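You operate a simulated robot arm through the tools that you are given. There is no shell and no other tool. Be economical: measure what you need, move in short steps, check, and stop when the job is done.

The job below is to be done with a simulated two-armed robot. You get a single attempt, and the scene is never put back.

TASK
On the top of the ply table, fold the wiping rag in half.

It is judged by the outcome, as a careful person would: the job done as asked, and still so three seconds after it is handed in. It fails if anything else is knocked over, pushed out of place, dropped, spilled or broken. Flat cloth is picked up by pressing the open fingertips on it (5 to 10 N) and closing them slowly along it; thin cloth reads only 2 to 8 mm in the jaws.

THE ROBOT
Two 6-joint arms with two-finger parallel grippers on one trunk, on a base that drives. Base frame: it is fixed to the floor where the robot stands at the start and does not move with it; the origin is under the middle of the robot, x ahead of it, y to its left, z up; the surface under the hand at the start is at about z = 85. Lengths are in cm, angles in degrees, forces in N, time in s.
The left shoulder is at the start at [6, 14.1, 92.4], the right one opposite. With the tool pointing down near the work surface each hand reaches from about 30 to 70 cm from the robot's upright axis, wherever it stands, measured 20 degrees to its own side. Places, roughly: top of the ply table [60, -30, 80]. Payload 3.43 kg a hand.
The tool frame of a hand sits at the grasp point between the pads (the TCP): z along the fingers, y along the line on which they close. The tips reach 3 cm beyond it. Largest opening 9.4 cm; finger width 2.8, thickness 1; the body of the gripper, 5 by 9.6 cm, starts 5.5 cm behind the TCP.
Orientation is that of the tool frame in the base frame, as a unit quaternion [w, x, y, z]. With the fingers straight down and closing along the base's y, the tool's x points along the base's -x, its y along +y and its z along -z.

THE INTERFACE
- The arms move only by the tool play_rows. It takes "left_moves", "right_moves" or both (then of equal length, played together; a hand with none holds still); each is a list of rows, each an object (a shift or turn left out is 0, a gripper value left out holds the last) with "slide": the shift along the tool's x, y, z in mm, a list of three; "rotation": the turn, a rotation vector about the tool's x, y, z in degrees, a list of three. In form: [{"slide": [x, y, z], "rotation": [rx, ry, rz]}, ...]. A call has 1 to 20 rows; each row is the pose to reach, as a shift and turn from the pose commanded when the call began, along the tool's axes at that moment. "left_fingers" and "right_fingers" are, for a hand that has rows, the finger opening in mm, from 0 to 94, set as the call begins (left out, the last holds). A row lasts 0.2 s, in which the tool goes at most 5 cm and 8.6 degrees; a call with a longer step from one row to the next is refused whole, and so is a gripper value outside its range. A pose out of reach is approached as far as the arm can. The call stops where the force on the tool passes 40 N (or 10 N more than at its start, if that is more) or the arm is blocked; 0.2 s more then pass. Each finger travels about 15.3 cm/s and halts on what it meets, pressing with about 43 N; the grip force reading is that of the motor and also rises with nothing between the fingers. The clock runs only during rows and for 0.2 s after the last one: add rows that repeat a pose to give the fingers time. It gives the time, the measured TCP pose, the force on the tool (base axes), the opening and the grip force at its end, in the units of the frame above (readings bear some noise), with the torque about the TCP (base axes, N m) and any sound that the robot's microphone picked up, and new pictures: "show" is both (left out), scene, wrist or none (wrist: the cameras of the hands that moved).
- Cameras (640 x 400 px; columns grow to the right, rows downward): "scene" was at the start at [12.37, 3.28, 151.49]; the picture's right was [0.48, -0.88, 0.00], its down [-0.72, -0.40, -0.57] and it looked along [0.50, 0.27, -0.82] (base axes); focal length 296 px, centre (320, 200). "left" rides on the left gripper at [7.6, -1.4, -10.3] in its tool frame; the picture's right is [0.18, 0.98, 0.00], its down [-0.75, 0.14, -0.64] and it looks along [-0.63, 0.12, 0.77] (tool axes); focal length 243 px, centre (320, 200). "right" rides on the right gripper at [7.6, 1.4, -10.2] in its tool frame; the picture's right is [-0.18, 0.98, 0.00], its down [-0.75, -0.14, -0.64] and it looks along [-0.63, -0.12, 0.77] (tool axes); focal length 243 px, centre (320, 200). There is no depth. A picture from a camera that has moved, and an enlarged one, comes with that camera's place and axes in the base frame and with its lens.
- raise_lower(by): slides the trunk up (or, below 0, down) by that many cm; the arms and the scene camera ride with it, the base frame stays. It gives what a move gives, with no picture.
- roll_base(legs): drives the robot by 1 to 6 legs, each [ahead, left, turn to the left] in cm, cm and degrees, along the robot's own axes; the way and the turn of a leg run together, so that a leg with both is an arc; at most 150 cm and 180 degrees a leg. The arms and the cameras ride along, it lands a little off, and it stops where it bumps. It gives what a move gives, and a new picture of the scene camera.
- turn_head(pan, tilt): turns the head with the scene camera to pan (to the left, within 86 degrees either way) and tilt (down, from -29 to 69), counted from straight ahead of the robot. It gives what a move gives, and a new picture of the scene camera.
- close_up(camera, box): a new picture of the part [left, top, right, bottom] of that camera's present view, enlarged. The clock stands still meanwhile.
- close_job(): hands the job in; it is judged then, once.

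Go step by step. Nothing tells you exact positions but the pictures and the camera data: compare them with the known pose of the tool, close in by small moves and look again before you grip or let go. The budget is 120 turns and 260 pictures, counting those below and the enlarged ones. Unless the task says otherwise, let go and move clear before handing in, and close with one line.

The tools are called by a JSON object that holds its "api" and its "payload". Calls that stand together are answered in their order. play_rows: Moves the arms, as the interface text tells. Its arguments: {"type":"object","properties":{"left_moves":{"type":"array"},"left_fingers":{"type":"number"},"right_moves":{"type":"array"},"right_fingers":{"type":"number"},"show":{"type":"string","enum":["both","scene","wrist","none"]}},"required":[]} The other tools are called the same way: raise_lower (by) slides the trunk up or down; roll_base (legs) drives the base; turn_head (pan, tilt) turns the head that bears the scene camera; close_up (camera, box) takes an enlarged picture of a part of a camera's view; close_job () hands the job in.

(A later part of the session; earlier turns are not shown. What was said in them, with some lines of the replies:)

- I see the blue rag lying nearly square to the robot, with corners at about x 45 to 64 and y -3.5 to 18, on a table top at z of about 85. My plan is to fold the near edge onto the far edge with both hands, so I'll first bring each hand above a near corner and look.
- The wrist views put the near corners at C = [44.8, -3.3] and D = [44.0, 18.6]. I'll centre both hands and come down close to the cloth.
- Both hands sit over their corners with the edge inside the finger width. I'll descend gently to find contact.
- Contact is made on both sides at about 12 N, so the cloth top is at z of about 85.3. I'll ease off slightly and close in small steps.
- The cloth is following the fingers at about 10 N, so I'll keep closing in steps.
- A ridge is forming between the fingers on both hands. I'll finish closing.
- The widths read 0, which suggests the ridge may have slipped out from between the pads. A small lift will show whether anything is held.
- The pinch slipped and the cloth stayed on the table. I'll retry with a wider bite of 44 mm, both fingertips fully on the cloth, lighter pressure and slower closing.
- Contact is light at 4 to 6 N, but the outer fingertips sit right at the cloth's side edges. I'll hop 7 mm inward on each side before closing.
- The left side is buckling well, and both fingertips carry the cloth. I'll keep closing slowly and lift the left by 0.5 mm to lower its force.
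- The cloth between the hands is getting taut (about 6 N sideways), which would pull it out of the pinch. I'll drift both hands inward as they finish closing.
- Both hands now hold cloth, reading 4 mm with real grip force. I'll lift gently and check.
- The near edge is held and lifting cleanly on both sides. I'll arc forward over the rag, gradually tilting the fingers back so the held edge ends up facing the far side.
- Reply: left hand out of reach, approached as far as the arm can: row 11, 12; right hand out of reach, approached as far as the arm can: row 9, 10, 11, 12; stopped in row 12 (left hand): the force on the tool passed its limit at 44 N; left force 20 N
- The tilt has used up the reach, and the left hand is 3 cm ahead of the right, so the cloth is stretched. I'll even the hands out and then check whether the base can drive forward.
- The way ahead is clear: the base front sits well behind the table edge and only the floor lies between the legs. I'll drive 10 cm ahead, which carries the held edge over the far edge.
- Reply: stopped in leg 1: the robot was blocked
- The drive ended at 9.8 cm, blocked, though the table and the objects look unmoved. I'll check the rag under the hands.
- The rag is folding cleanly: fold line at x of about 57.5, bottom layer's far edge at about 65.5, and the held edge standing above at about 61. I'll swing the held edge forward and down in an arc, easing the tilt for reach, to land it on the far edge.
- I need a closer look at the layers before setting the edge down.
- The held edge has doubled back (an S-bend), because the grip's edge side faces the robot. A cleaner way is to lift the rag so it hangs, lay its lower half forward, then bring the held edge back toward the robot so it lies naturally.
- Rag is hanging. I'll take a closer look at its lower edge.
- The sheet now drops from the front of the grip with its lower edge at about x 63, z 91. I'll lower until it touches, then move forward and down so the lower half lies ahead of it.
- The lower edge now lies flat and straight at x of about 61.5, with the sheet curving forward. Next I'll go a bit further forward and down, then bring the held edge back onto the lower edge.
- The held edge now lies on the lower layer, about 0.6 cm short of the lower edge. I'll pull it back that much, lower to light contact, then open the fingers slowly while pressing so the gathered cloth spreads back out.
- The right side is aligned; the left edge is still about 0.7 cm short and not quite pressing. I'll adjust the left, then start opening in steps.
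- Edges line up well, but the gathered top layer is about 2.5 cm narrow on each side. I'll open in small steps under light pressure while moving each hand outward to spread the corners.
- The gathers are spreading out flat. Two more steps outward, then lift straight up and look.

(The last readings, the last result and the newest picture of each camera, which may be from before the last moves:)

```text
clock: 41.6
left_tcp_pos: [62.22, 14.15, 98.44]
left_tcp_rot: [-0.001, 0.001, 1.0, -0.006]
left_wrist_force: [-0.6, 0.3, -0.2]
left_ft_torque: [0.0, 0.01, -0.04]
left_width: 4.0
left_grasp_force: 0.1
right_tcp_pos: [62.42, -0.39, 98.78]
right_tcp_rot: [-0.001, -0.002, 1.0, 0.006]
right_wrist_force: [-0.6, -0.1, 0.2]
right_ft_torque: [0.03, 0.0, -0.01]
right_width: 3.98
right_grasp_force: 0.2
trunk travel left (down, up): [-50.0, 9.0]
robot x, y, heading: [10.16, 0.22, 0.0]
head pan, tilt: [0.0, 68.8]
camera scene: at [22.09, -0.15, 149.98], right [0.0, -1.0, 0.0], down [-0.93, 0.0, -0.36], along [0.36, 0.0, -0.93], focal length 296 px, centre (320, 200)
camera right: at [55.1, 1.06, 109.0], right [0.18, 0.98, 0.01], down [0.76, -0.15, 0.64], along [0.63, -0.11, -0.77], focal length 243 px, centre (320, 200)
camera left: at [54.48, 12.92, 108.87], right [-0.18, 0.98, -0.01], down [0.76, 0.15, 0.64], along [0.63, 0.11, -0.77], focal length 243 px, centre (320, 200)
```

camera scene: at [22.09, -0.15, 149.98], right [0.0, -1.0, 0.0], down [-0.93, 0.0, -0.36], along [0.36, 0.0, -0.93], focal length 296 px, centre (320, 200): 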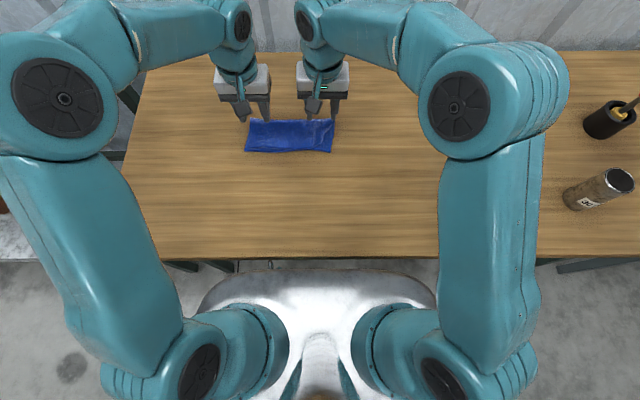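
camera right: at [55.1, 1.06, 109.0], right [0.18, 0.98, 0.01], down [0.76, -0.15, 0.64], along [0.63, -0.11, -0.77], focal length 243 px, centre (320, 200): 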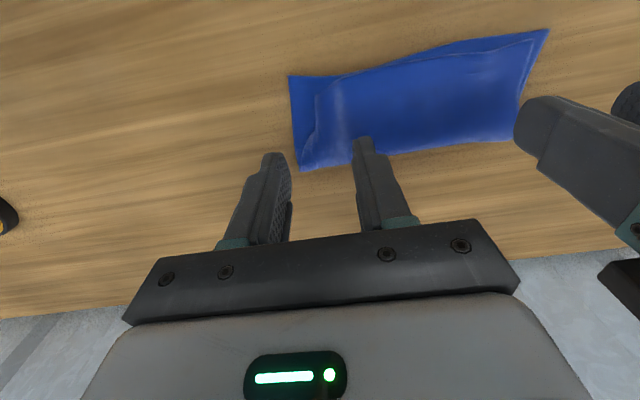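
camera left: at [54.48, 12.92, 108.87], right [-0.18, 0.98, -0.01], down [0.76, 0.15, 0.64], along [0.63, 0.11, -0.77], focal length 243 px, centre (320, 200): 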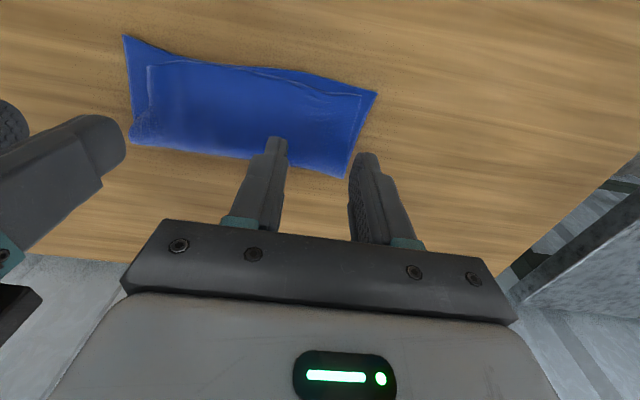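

The fold looks good. I'll zoom in to check the remaining mismatch at the corners.

{"api": "close_up", "payload": {"camera": "right", "box": [260, 10, 580, 210]}}

{"api": "close_up", "payload": {"camera": "left", "box": [90, 10, 410, 210]}}

{"api": "close_up", "payload": {"camera": "scene", "box": [220, 90, 364, 180]}}

```text
2.00 times, centred on (420, 110) of right
camera zoom: at [55.1, 1.06, 109.0], right [0.18, 0.98, 0.01], down [0.76, -0.15, 0.64], along [0.63, -0.11, -0.77], focal length 485 px, centre (120, 380)
```

zoom: 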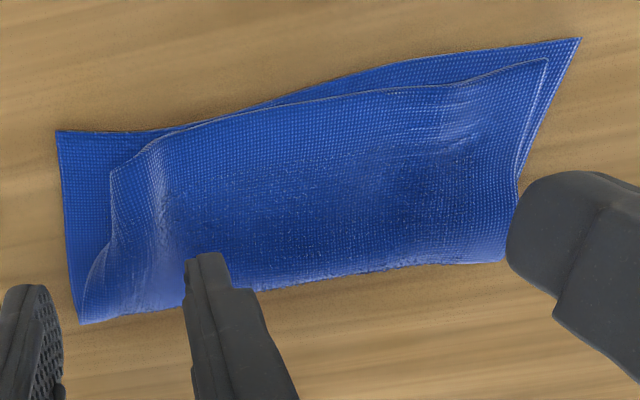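

```text
2.00 times, centred on (250, 110) of left
camera zoom: at [54.48, 12.92, 108.87], right [-0.18, 0.98, -0.01], down [0.76, 0.15, 0.64], along [0.63, 0.11, -0.77], focal length 485 px, centre (460, 380)
```

zoom: 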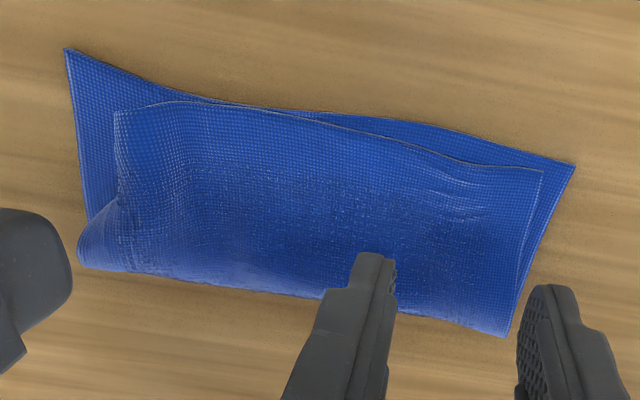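

```text
4.44 times, centred on (292, 135) of scene
camera zoom: at [22.09, -0.15, 149.98], right [0.0, -1.0, 0.0], down [-0.93, 0.0, -0.36], along [0.36, 0.0, -0.93], focal length 1315 px, centre (444, 489)
```

zoom: 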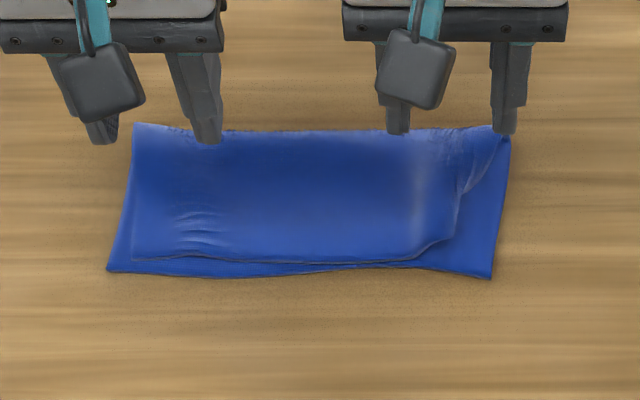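

The fold is sound, but the top layer's right corner is about 2 cm short of the lower corner in both directions. I'll press lightly on it with the closed right fingertips and draw it outward.

{"api": "play_rows", "payload": {"right_moves": [{"slide": [-7, 14, 15]}, {"slide": [-7, 14, 40]}, {"slide": [-7, 14, 65]}, {"slide": [-7, 14, 82]}, {"slide": [-7, 14, 92]}, {"slide": [-7, 14, 98]}, {"slide": [-7, 14, 98]}], "right_fingers": 0, "show": "wrist"}}

```text
clock: 43.2
left_tcp_pos: [62.08, 14.17, 98.52]
left_tcp_rot: [0.0, 0.001, 1.0, -0.005]
left_wrist_force: [0.2, 0.0, -0.2]
left_ft_torque: [0.0, 0.01, 0.02]
left_width: 3.98
left_grasp_force: 0.1
right_tcp_pos: [63.25, 1.17, 88.89]
right_tcp_rot: [0.0, -0.001, 1.0, 0.006]
right_wrist_force: [-1.1, -0.2, 3.3]
right_ft_torque: [-0.03, 0.0, -0.01]
right_width: 0.01
right_grasp_force: 33.5
trunk travel left (down, up): [-50.0, 9.0]
robot x, y, heading: [10.09, -0.04, -0.1]
head pan, tilt: [0.0, 68.8]
camera right: at [55.72, 2.63, 99.17], right [0.18, 0.98, 0.01], down [0.75, -0.15, 0.64], along [0.63, -0.11, -0.77], focal length 243 px, centre (320, 200)
```

right: 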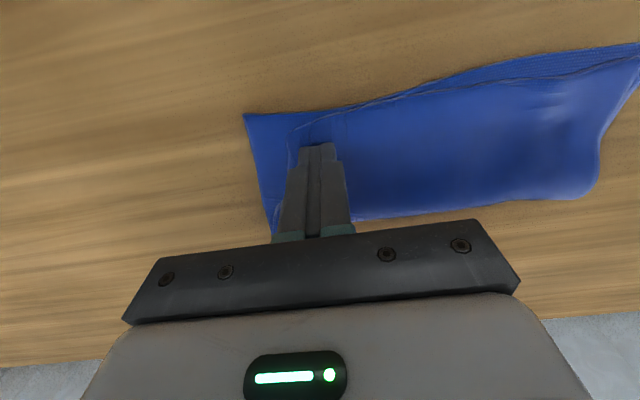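

Light contact at 3 N, right beside the top corner. I'll drag it outward and toward the robot slowly.

{"api": "play_rows", "payload": {"right_moves": [{"slide": [1, -2, 0.2]}, {"slide": [3, -5, 0.2]}, {"slide": [5, -8, 0.2]}, {"slide": [7, -11, 0.2]}, {"slide": [9, -14, 0.2]}, {"slide": [11, -16, 0.2]}, {"slide": [12, -18, 0.2]}], "show": "wrist"}}

```text
clock: 44.8
left_tcp_pos: [62.06, 14.12, 98.35]
left_tcp_rot: [0.0, 0.001, 1.0, -0.006]
left_wrist_force: [0.0, 0.3, 0.0]
left_ft_torque: [0.0, 0.03, 0.02]
left_width: 4.0
left_grasp_force: 0.0
right_tcp_pos: [62.12, -0.61, 89.0]
right_tcp_rot: [0.0, -0.001, 1.0, 0.007]
right_wrist_force: [-0.4, 2.2, 3.2]
right_ft_torque: [0.0, -0.01, -0.01]
right_width: 0.0
right_grasp_force: 33.1
trunk travel left (down, up): [-50.0, 9.0]
robot x, y, heading: [10.13, 0.37, 0.1]
head pan, tilt: [0.0, 68.8]
camera right: at [54.6, 0.81, 99.19], right [0.18, 0.98, 0.01], down [0.75, -0.15, 0.64], along [0.63, -0.11, -0.77], focal length 243 px, centre (320, 200)
```

right: 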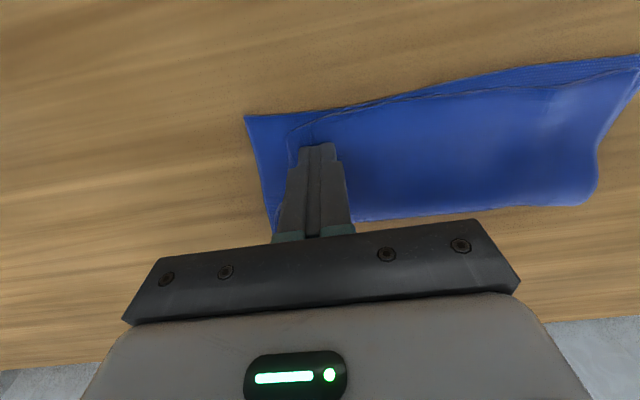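

Both layers moved together, so the top corner didn't slide over the bottom one. I'll lift and look. If it's workable, I'll hold the exposed lower corner with one fingertip and draw the top layer toward it by closing.

{"api": "play_rows", "payload": {"right_moves": [{"slide": [0, 0, -10]}, {"slide": [0, 0, -30]}, {"slide": [0, 0, -60]}, {"slide": [0, 0, -60]}], "right_fingers": 0}}

{"api": "close_up", "payload": {"camera": "scene", "box": [220, 90, 364, 180]}}

{"api": "close_up", "payload": {"camera": "right", "box": [220, 20, 620, 270]}}

```text
clock: 45.8
left_tcp_pos: [62.13, 14.08, 98.45]
left_tcp_rot: [0.0, 0.001, 1.0, -0.006]
left_wrist_force: [0.4, -0.8, 0.4]
left_ft_torque: [0.02, -0.01, 0.01]
left_width: 4.03
left_grasp_force: 0.1
right_tcp_pos: [62.05, -0.67, 94.83]
right_tcp_rot: [-0.001, 0.0, 1.0, 0.005]
right_wrist_force: [0.0, 0.5, 0.5]
right_ft_torque: [0.0, -0.01, 0.0]
right_width: 0.03
right_grasp_force: 33.4
trunk travel left (down, up): [-50.0, 9.0]
robot x, y, heading: [10.19, -0.02, -0.1]
head pan, tilt: [0.0, 68.8]
camera scene: at [21.98, -0.15, 150.0], right [0.0, -1.0, 0.0], down [-0.93, 0.0, -0.36], along [0.36, 0.0, -0.93], focal length 296 px, centre (320, 200)
camera right: at [54.62, 0.79, 105.15], right [0.18, 0.98, 0.01], down [0.75, -0.15, 0.64], along [0.63, -0.11, -0.77], focal length 243 px, centre (320, 200)
```

scene: 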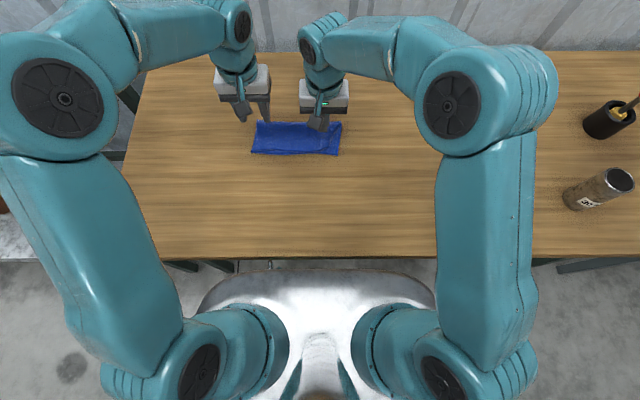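
right: 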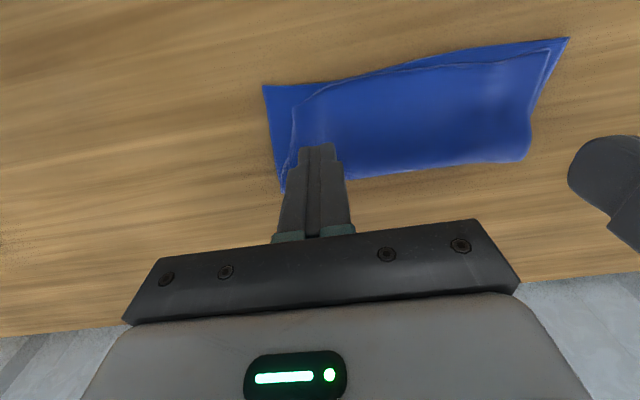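

```text
4.44 times, centred on (292, 135) of scene
camera zoom: at [21.98, -0.15, 150.0], right [0.0, -1.0, 0.0], down [-0.93, 0.0, -0.36], along [0.36, 0.0, -0.93], focal length 1315 px, centre (444, 489)
```

zoom: 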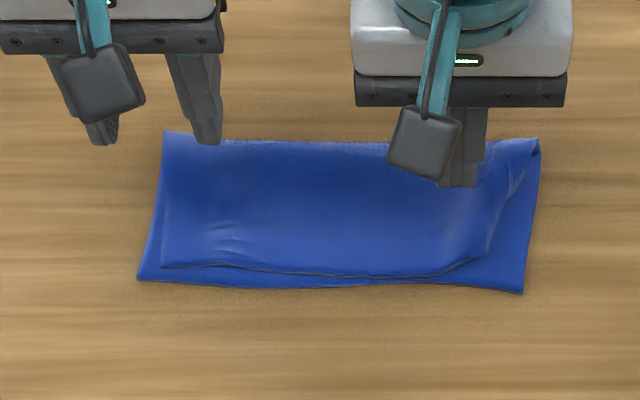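

```text
1.60 times, centred on (420, 145) of right
camera zoom: at [54.62, 0.79, 105.15], right [0.18, 0.98, 0.01], down [0.75, -0.15, 0.64], along [0.63, -0.11, -0.77], focal length 388 px, centre (160, 288)
```

zoom: 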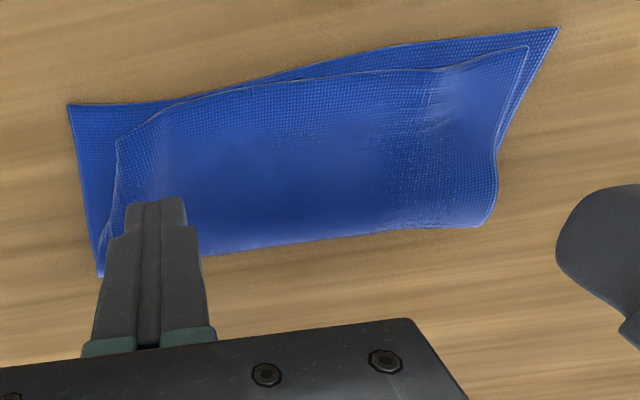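

The corner gap is now about 1.8 cm, and I'll make one careful attempt. I'll turn the right gripper to the corner diagonal with its outer tip over the exposed lower corner and its inner tip over the top layer.

{"api": "play_rows", "payload": {"right_moves": [{"slide": [2, -2, 0], "rotation": [0, 0, 7]}, {"slide": [4, -4, 0], "rotation": [0, 0, 14]}, {"slide": [6, -6, 0], "rotation": [0, 0, 21]}, {"slide": [8, -8, 0], "rotation": [0, 0, 28]}, {"slide": [10, -9, 0], "rotation": [0, 0, 35]}, {"slide": [10, -9, 20], "rotation": [0, 0, 35]}, {"slide": [10, -9, 45], "rotation": [0, 0, 35]}, {"slide": [10, -9, 45], "rotation": [0, 0, 35]}], "right_fingers": 30}}

{"api": "close_up", "payload": {"camera": "scene", "box": [240, 80, 400, 180]}}

```text
clock: 47.6
left_tcp_pos: [62.06, 14.06, 98.38]
left_tcp_rot: [0.0, 0.002, 1.0, -0.006]
left_wrist_force: [-0.5, -1.1, 0.0]
left_ft_torque: [0.0, -0.01, -0.01]
left_width: 4.01
left_grasp_force: 0.0
right_tcp_pos: [60.97, -1.49, 90.43]
right_tcp_rot: [-0.002, 0.3, 0.954, 0.005]
right_wrist_force: [0.2, -0.2, -0.3]
right_ft_torque: [-0.03, 0.01, 0.02]
right_width: 3.0
right_grasp_force: 0.0
trunk travel left (down, up): [-50.0, 9.0]
robot x, y, heading: [10.06, -0.2, -0.2]
head pan, tilt: [0.0, 68.8]
camera scene: at [21.87, -0.18, 150.01], right [0.0, -1.0, 0.0], down [-0.93, 0.0, -0.36], along [0.36, 0.0, -0.93], focal length 296 px, centre (320, 200)
camera right: at [55.73, 4.06, 100.86], right [0.71, 0.7, 0.01], down [0.54, -0.55, 0.64], along [0.45, -0.45, -0.77], focal length 243 px, centre (320, 200)
```

scene: 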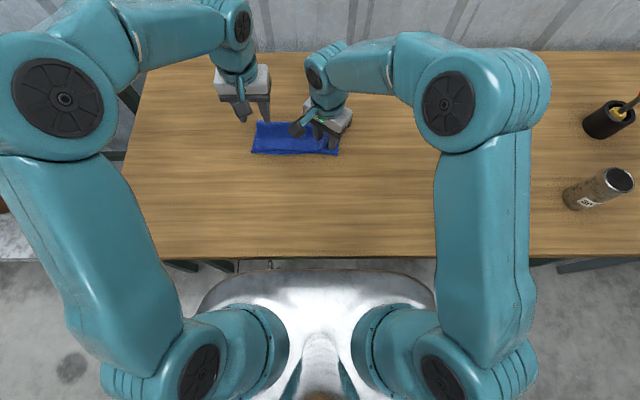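
right: 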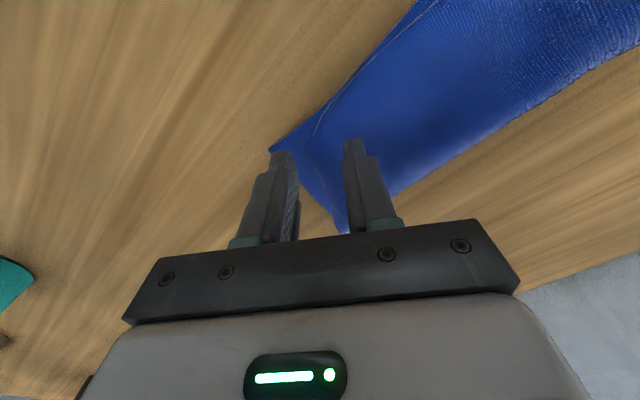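

```text
4.00 times, centred on (320, 130) of scene
camera zoom: at [21.87, -0.18, 150.01], right [0.0, -1.0, 0.0], down [-0.93, 0.0, -0.36], along [0.36, 0.0, -0.93], focal length 1184 px, centre (320, 480)
```

zoom: 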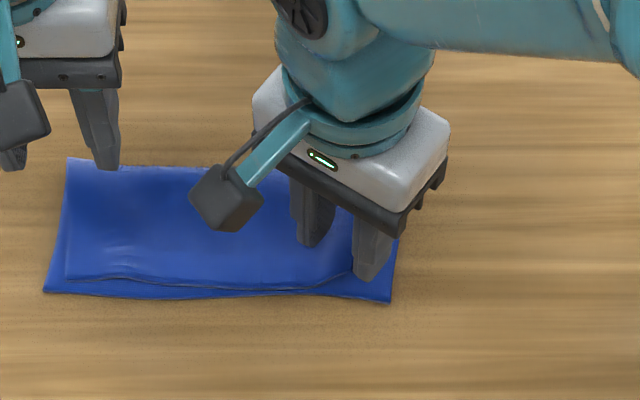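

The tips are placed as intended. I'll lower to light contact, then close while shifting so the outer tip stays put and the inner one slides the top layer.

{"api": "play_rows", "payload": {"right_moves": [{"slide": [0, 0, 8]}, {"slide": [0, 0, 14]}, {"slide": [0, 0, 17.5]}, {"slide": [0, 0, 18.5]}, {"slide": [0, 0, 18.5]}], "show": "wrist"}}

```text
clock: 48.8
left_tcp_pos: [62.01, 14.09, 98.52]
left_tcp_rot: [0.0, 0.0, 1.0, -0.005]
left_wrist_force: [0.4, 0.4, 0.3]
left_ft_torque: [-0.01, 0.01, -0.02]
left_width: 4.0
left_grasp_force: 0.0
right_tcp_pos: [60.99, -1.55, 88.74]
right_tcp_rot: [0.0, 0.299, 0.954, 0.006]
right_wrist_force: [-0.5, 0.2, 8.9]
right_ft_torque: [0.11, -0.11, 0.02]
right_width: 2.99
right_grasp_force: 0.1
trunk travel left (down, up): [-50.0, 9.0]
robot x, y, heading: [10.22, -0.02, 0.2]
head pan, tilt: [0.0, 68.8]
camera right: at [55.69, 4.04, 98.97], right [0.71, 0.7, 0.01], down [0.54, -0.55, 0.64], along [0.45, -0.45, -0.77], focal length 243 px, centre (320, 200)
```

right: 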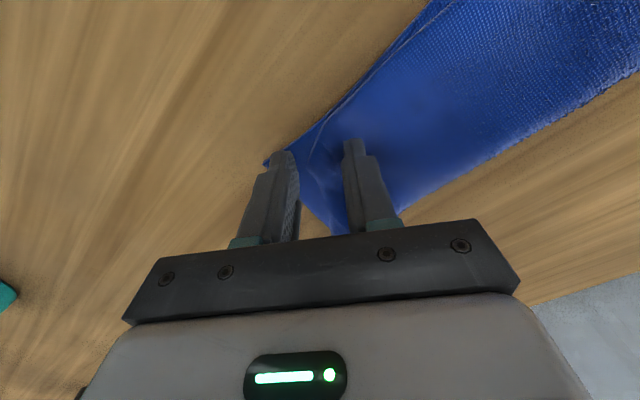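

{"api": "play_rows", "payload": {"right_moves": [{"slide": [0, -1.5, 0]}, {"slide": [0, -3, 0]}], "right_fingers": 24, "show": "none"}}

{"api": "play_rows", "payload": {"right_moves": [{"slide": [0, -1.5, 0]}, {"slide": [0, -3, 0]}], "right_fingers": 18, "show": "wrist"}}

{"api": "close_up", "payload": {"camera": "right", "box": [200, 60, 520, 260]}}

```text
clock: 49.4
left_tcp_pos: [62.0, 14.22, 98.47]
left_tcp_rot: [-0.001, 0.0, 1.0, -0.006]
left_wrist_force: [0.6, 0.0, -0.6]
left_ft_torque: [-0.01, 0.02, -0.01]
left_width: 4.01
left_grasp_force: 0.1
right_tcp_pos: [60.89, -1.69, 88.71]
right_tcp_rot: [-0.001, 0.3, 0.954, 0.006]
right_wrist_force: [2.1, 2.8, 12.9]
right_ft_torque: [0.15, -0.17, 0.03]
right_width: 2.5
right_grasp_force: 1.4
trunk travel left (down, up): [-50.0, 9.0]
robot x, y, heading: [10.37, -0.34, -0.2]
head pan, tilt: [0.0, 68.8]
```

```text
clock: 50.0
left_tcp_pos: [62.06, 14.07, 98.64]
left_tcp_rot: [-0.001, 0.001, 1.0, -0.005]
left_wrist_force: [-0.1, 0.1, 1.2]
left_ft_torque: [0.01, 0.0, -0.04]
left_width: 4.0
left_grasp_force: 0.1
right_tcp_pos: [60.63, -1.99, 88.58]
right_tcp_rot: [-0.001, 0.299, 0.954, 0.006]
right_wrist_force: [0.8, 0.0, 12.2]
right_ft_torque: [0.11, -0.17, -0.02]
right_width: 1.87
right_grasp_force: 0.4
trunk travel left (down, up): [-50.0, 9.0]
robot x, y, heading: [10.16, 0.13, 0.1]
head pan, tilt: [0.0, 68.8]
camera right: at [55.27, 3.46, 98.93], right [0.71, 0.7, 0.01], down [0.54, -0.55, 0.64], along [0.45, -0.45, -0.77], focal length 243 px, centre (320, 200)
```

right: 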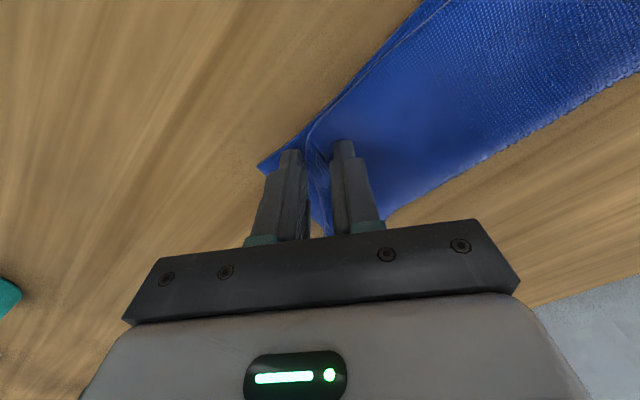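

```text
2.00 times, centred on (360, 160) of right
camera zoom: at [55.27, 3.46, 98.93], right [0.71, 0.7, 0.01], down [0.54, -0.55, 0.64], along [0.45, -0.45, -0.77], focal length 485 px, centre (240, 280)
```

zoom: 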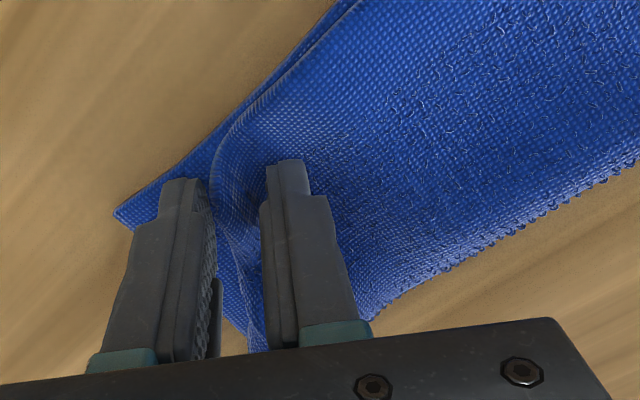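

The top edge has slid up against the outer fingertip. I'll lift off straight up and inspect.

{"api": "play_rows", "payload": {"right_moves": [{"slide": [0, 0, -5]}, {"slide": [0, 0, -20]}, {"slide": [0, 0, -50]}, {"slide": [0, 0, -90]}, {"slide": [0, 0, -90]}]}}

{"api": "close_up", "payload": {"camera": "scene", "box": [220, 90, 364, 180]}}

{"api": "close_up", "payload": {"camera": "right", "box": [220, 0, 620, 250]}}

```text
clock: 51.2
left_tcp_pos: [62.13, 14.16, 98.42]
left_tcp_rot: [-0.001, 0.001, 1.0, -0.006]
left_wrist_force: [0.4, 0.5, -0.6]
left_ft_torque: [-0.01, 0.0, 0.02]
left_width: 4.01
left_grasp_force: 0.0
right_tcp_pos: [60.64, -2.17, 97.59]
right_tcp_rot: [-0.002, 0.299, 0.954, 0.006]
right_wrist_force: [-0.2, -0.3, 0.0]
right_ft_torque: [0.01, 0.0, -0.03]
right_width: 1.82
right_grasp_force: 0.1
trunk travel left (down, up): [-50.0, 9.0]
robot x, y, heading: [10.42, 0.27, 0.3]
head pan, tilt: [0.0, 68.8]
camera scene: at [22.05, -0.16, 149.99], right [0.0, -1.0, 0.0], down [-0.93, 0.0, -0.36], along [0.36, 0.0, -0.93], focal length 296 px, centre (320, 200)
camera right: at [55.31, 3.48, 107.93], right [0.71, 0.7, 0.01], down [0.54, -0.55, 0.63], along [0.45, -0.45, -0.77], focal length 243 px, centre (320, 200)
```

scene: 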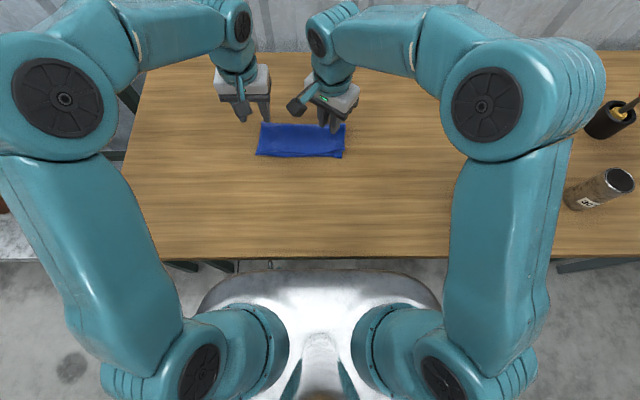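
right: 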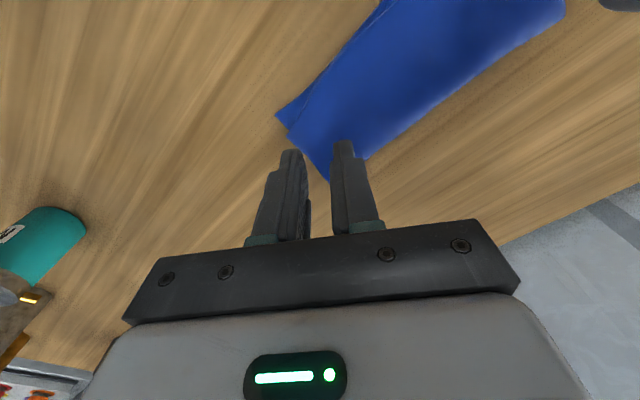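

```text
4.44 times, centred on (292, 135) of scene
camera zoom: at [22.05, -0.16, 149.99], right [0.0, -1.0, 0.0], down [-0.93, 0.0, -0.36], along [0.36, 0.0, -0.93], focal length 1315 px, centre (444, 489)
```

zoom: 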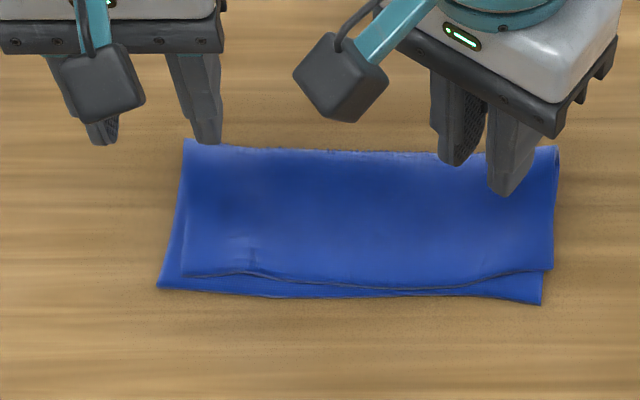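

```text
1.60 times, centred on (420, 125) of right
camera zoom: at [55.31, 3.48, 107.93], right [0.71, 0.7, 0.01], down [0.54, -0.55, 0.63], along [0.45, -0.45, -0.77], focal length 388 px, centre (160, 320)
```

zoom: 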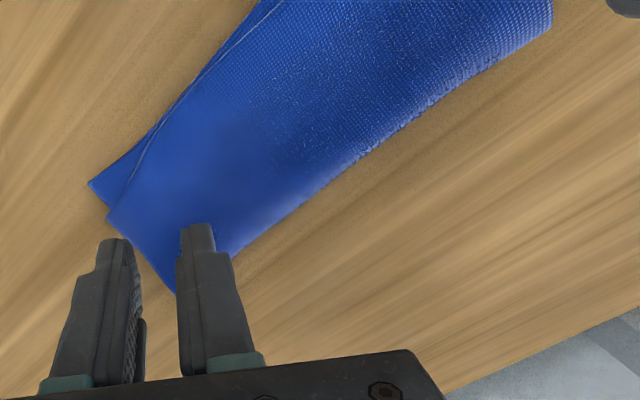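

The rag is now neatly folded, with edges and corners aligned within about 1 cm. I'll raise both hands and back the base off to clear the table.

{"api": "play_rows", "payload": {"left_moves": [{"slide": [0, 0, -30]}, {"slide": [0, 0, -60]}, {"slide": [0, 0, -90]}, {"slide": [0, 0, -90]}], "right_moves": [{"slide": [0, 0, -30]}, {"slide": [0, 0, -60]}, {"slide": [0, 0, -90]}, {"slide": [0, 0, -90]}], "show": "none"}}

{"api": "roll_base", "payload": {"legs": [[-12, 0, 0]]}}

{"api": "close_up", "payload": {"camera": "scene", "box": [160, 0, 640, 300]}}

```text
clock: 52.2
left_tcp_pos: [62.02, 14.31, 107.67]
left_tcp_rot: [-0.001, 0.001, 1.0, -0.005]
left_wrist_force: [-0.9, 0.5, 0.4]
left_ft_torque: [0.0, 0.01, -0.01]
left_width: 4.01
left_grasp_force: 0.1
right_tcp_pos: [60.84, -2.19, 106.49]
right_tcp_rot: [-0.001, 0.3, 0.954, 0.004]
right_wrist_force: [-0.6, 0.0, 0.0]
right_ft_torque: [0.02, 0.04, -0.01]
right_width: 1.82
right_grasp_force: 0.1
trunk travel left (down, up): [-50.0, 9.0]
robot x, y, heading: [10.24, 0.3, -0.0]
head pan, tilt: [0.0, 68.8]
```

```text
clock: 54.4
left_tcp_pos: [49.92, 14.44, 107.72]
left_tcp_rot: [0.0, 0.001, 1.0, -0.007]
left_wrist_force: [0.0, -0.5, -0.4]
left_ft_torque: [-0.05, -0.02, 0.02]
left_width: 3.99
left_grasp_force: 0.0
right_tcp_pos: [48.63, -2.06, 106.42]
right_tcp_rot: [-0.001, 0.301, 0.954, 0.004]
right_wrist_force: [-0.8, 1.0, 0.0]
right_ft_torque: [-0.04, -0.01, 0.03]
right_width: 1.81
right_grasp_force: 0.1
trunk travel left (down, up): [-50.0, 9.0]
robot x, y, heading: [-1.8, -0.05, 0.0]
head pan, tilt: [0.0, 68.8]
camera scene: at [9.53, 0.09, 150.01], right [0.0, -1.0, 0.0], down [-0.93, 0.0, -0.36], along [0.36, 0.0, -0.93], focal length 296 px, centre (320, 200)
```

scene: 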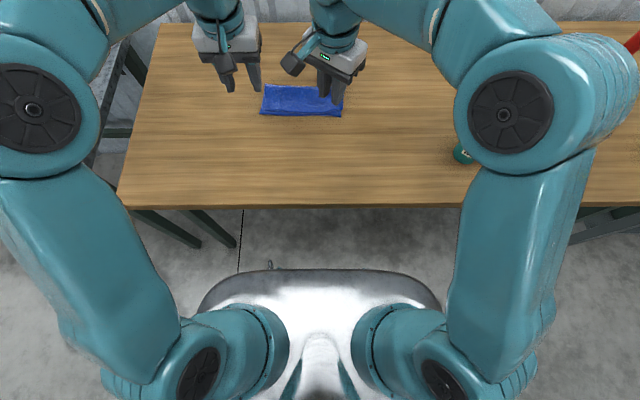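

```text
1.33 times, centred on (400, 150) of scene
camera zoom: at [9.53, 0.09, 150.01], right [0.0, -1.0, 0.0], down [-0.93, 0.0, -0.36], along [0.36, 0.0, -0.93], focal length 395 px, centre (213, 267)
```

zoom: 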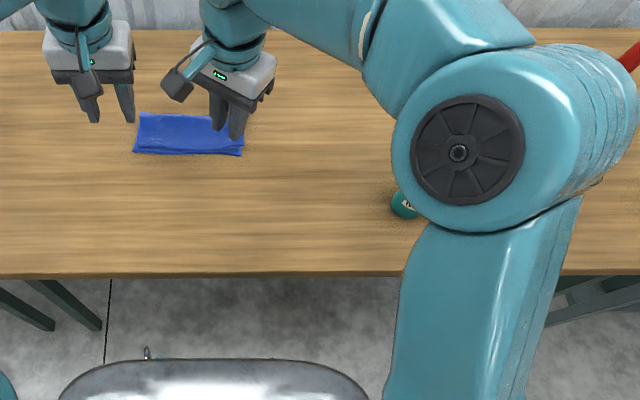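

The rag is folded flat and the hands are clear. I'll take one look to the right to confirm the other objects are standing.

{"api": "turn_head", "payload": {"pan": -45, "tilt": 45}}

```text
clock: 55.5
left_tcp_pos: [50.09, 14.14, 107.61]
left_tcp_rot: [-0.002, 0.002, 1.0, -0.005]
left_wrist_force: [-0.1, -0.5, 0.0]
left_ft_torque: [-0.02, 0.0, 0.01]
left_width: 4.02
left_grasp_force: 0.0
right_tcp_pos: [48.7, -2.32, 106.51]
right_tcp_rot: [-0.002, 0.301, 0.954, 0.005]
right_wrist_force: [-0.1, -0.7, -0.4]
right_ft_torque: [-0.01, 0.01, -0.02]
right_width: 1.82
right_grasp_force: 0.0
trunk travel left (down, up): [-50.0, 9.0]
robot x, y, heading: [-2.23, -0.11, -0.2]
head pan, tilt: [-45.0, 45.0]
camera scene: at [9.83, -6.02, 152.88], right [-0.71, -0.71, 0.0], down [-0.5, 0.5, -0.71], along [0.5, -0.5, -0.71], focal length 296 px, centre (320, 200)
```

scene: 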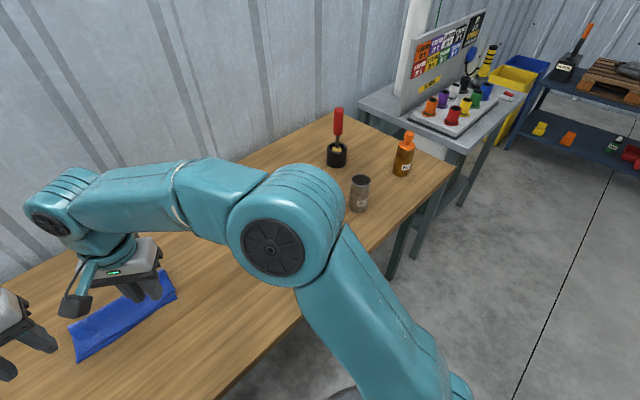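

The objects I can see to the right are upright, the rag lies folded in half on the table, and both hands are clear. I'm handing in.

{"api": "close_job", "payload": {}}

```text
The job is handed in.
```

The wiping rag is folded in half on the ply table, with its edges and corners matching to within about 1 cm. It ended up 15 cm or so further back on the table than where it started. Both hands have let go and are clear. The base was blocked once while driving forward, but I saw nothing moved or knocked over, though an arm partly hid the green can in the last pictures.
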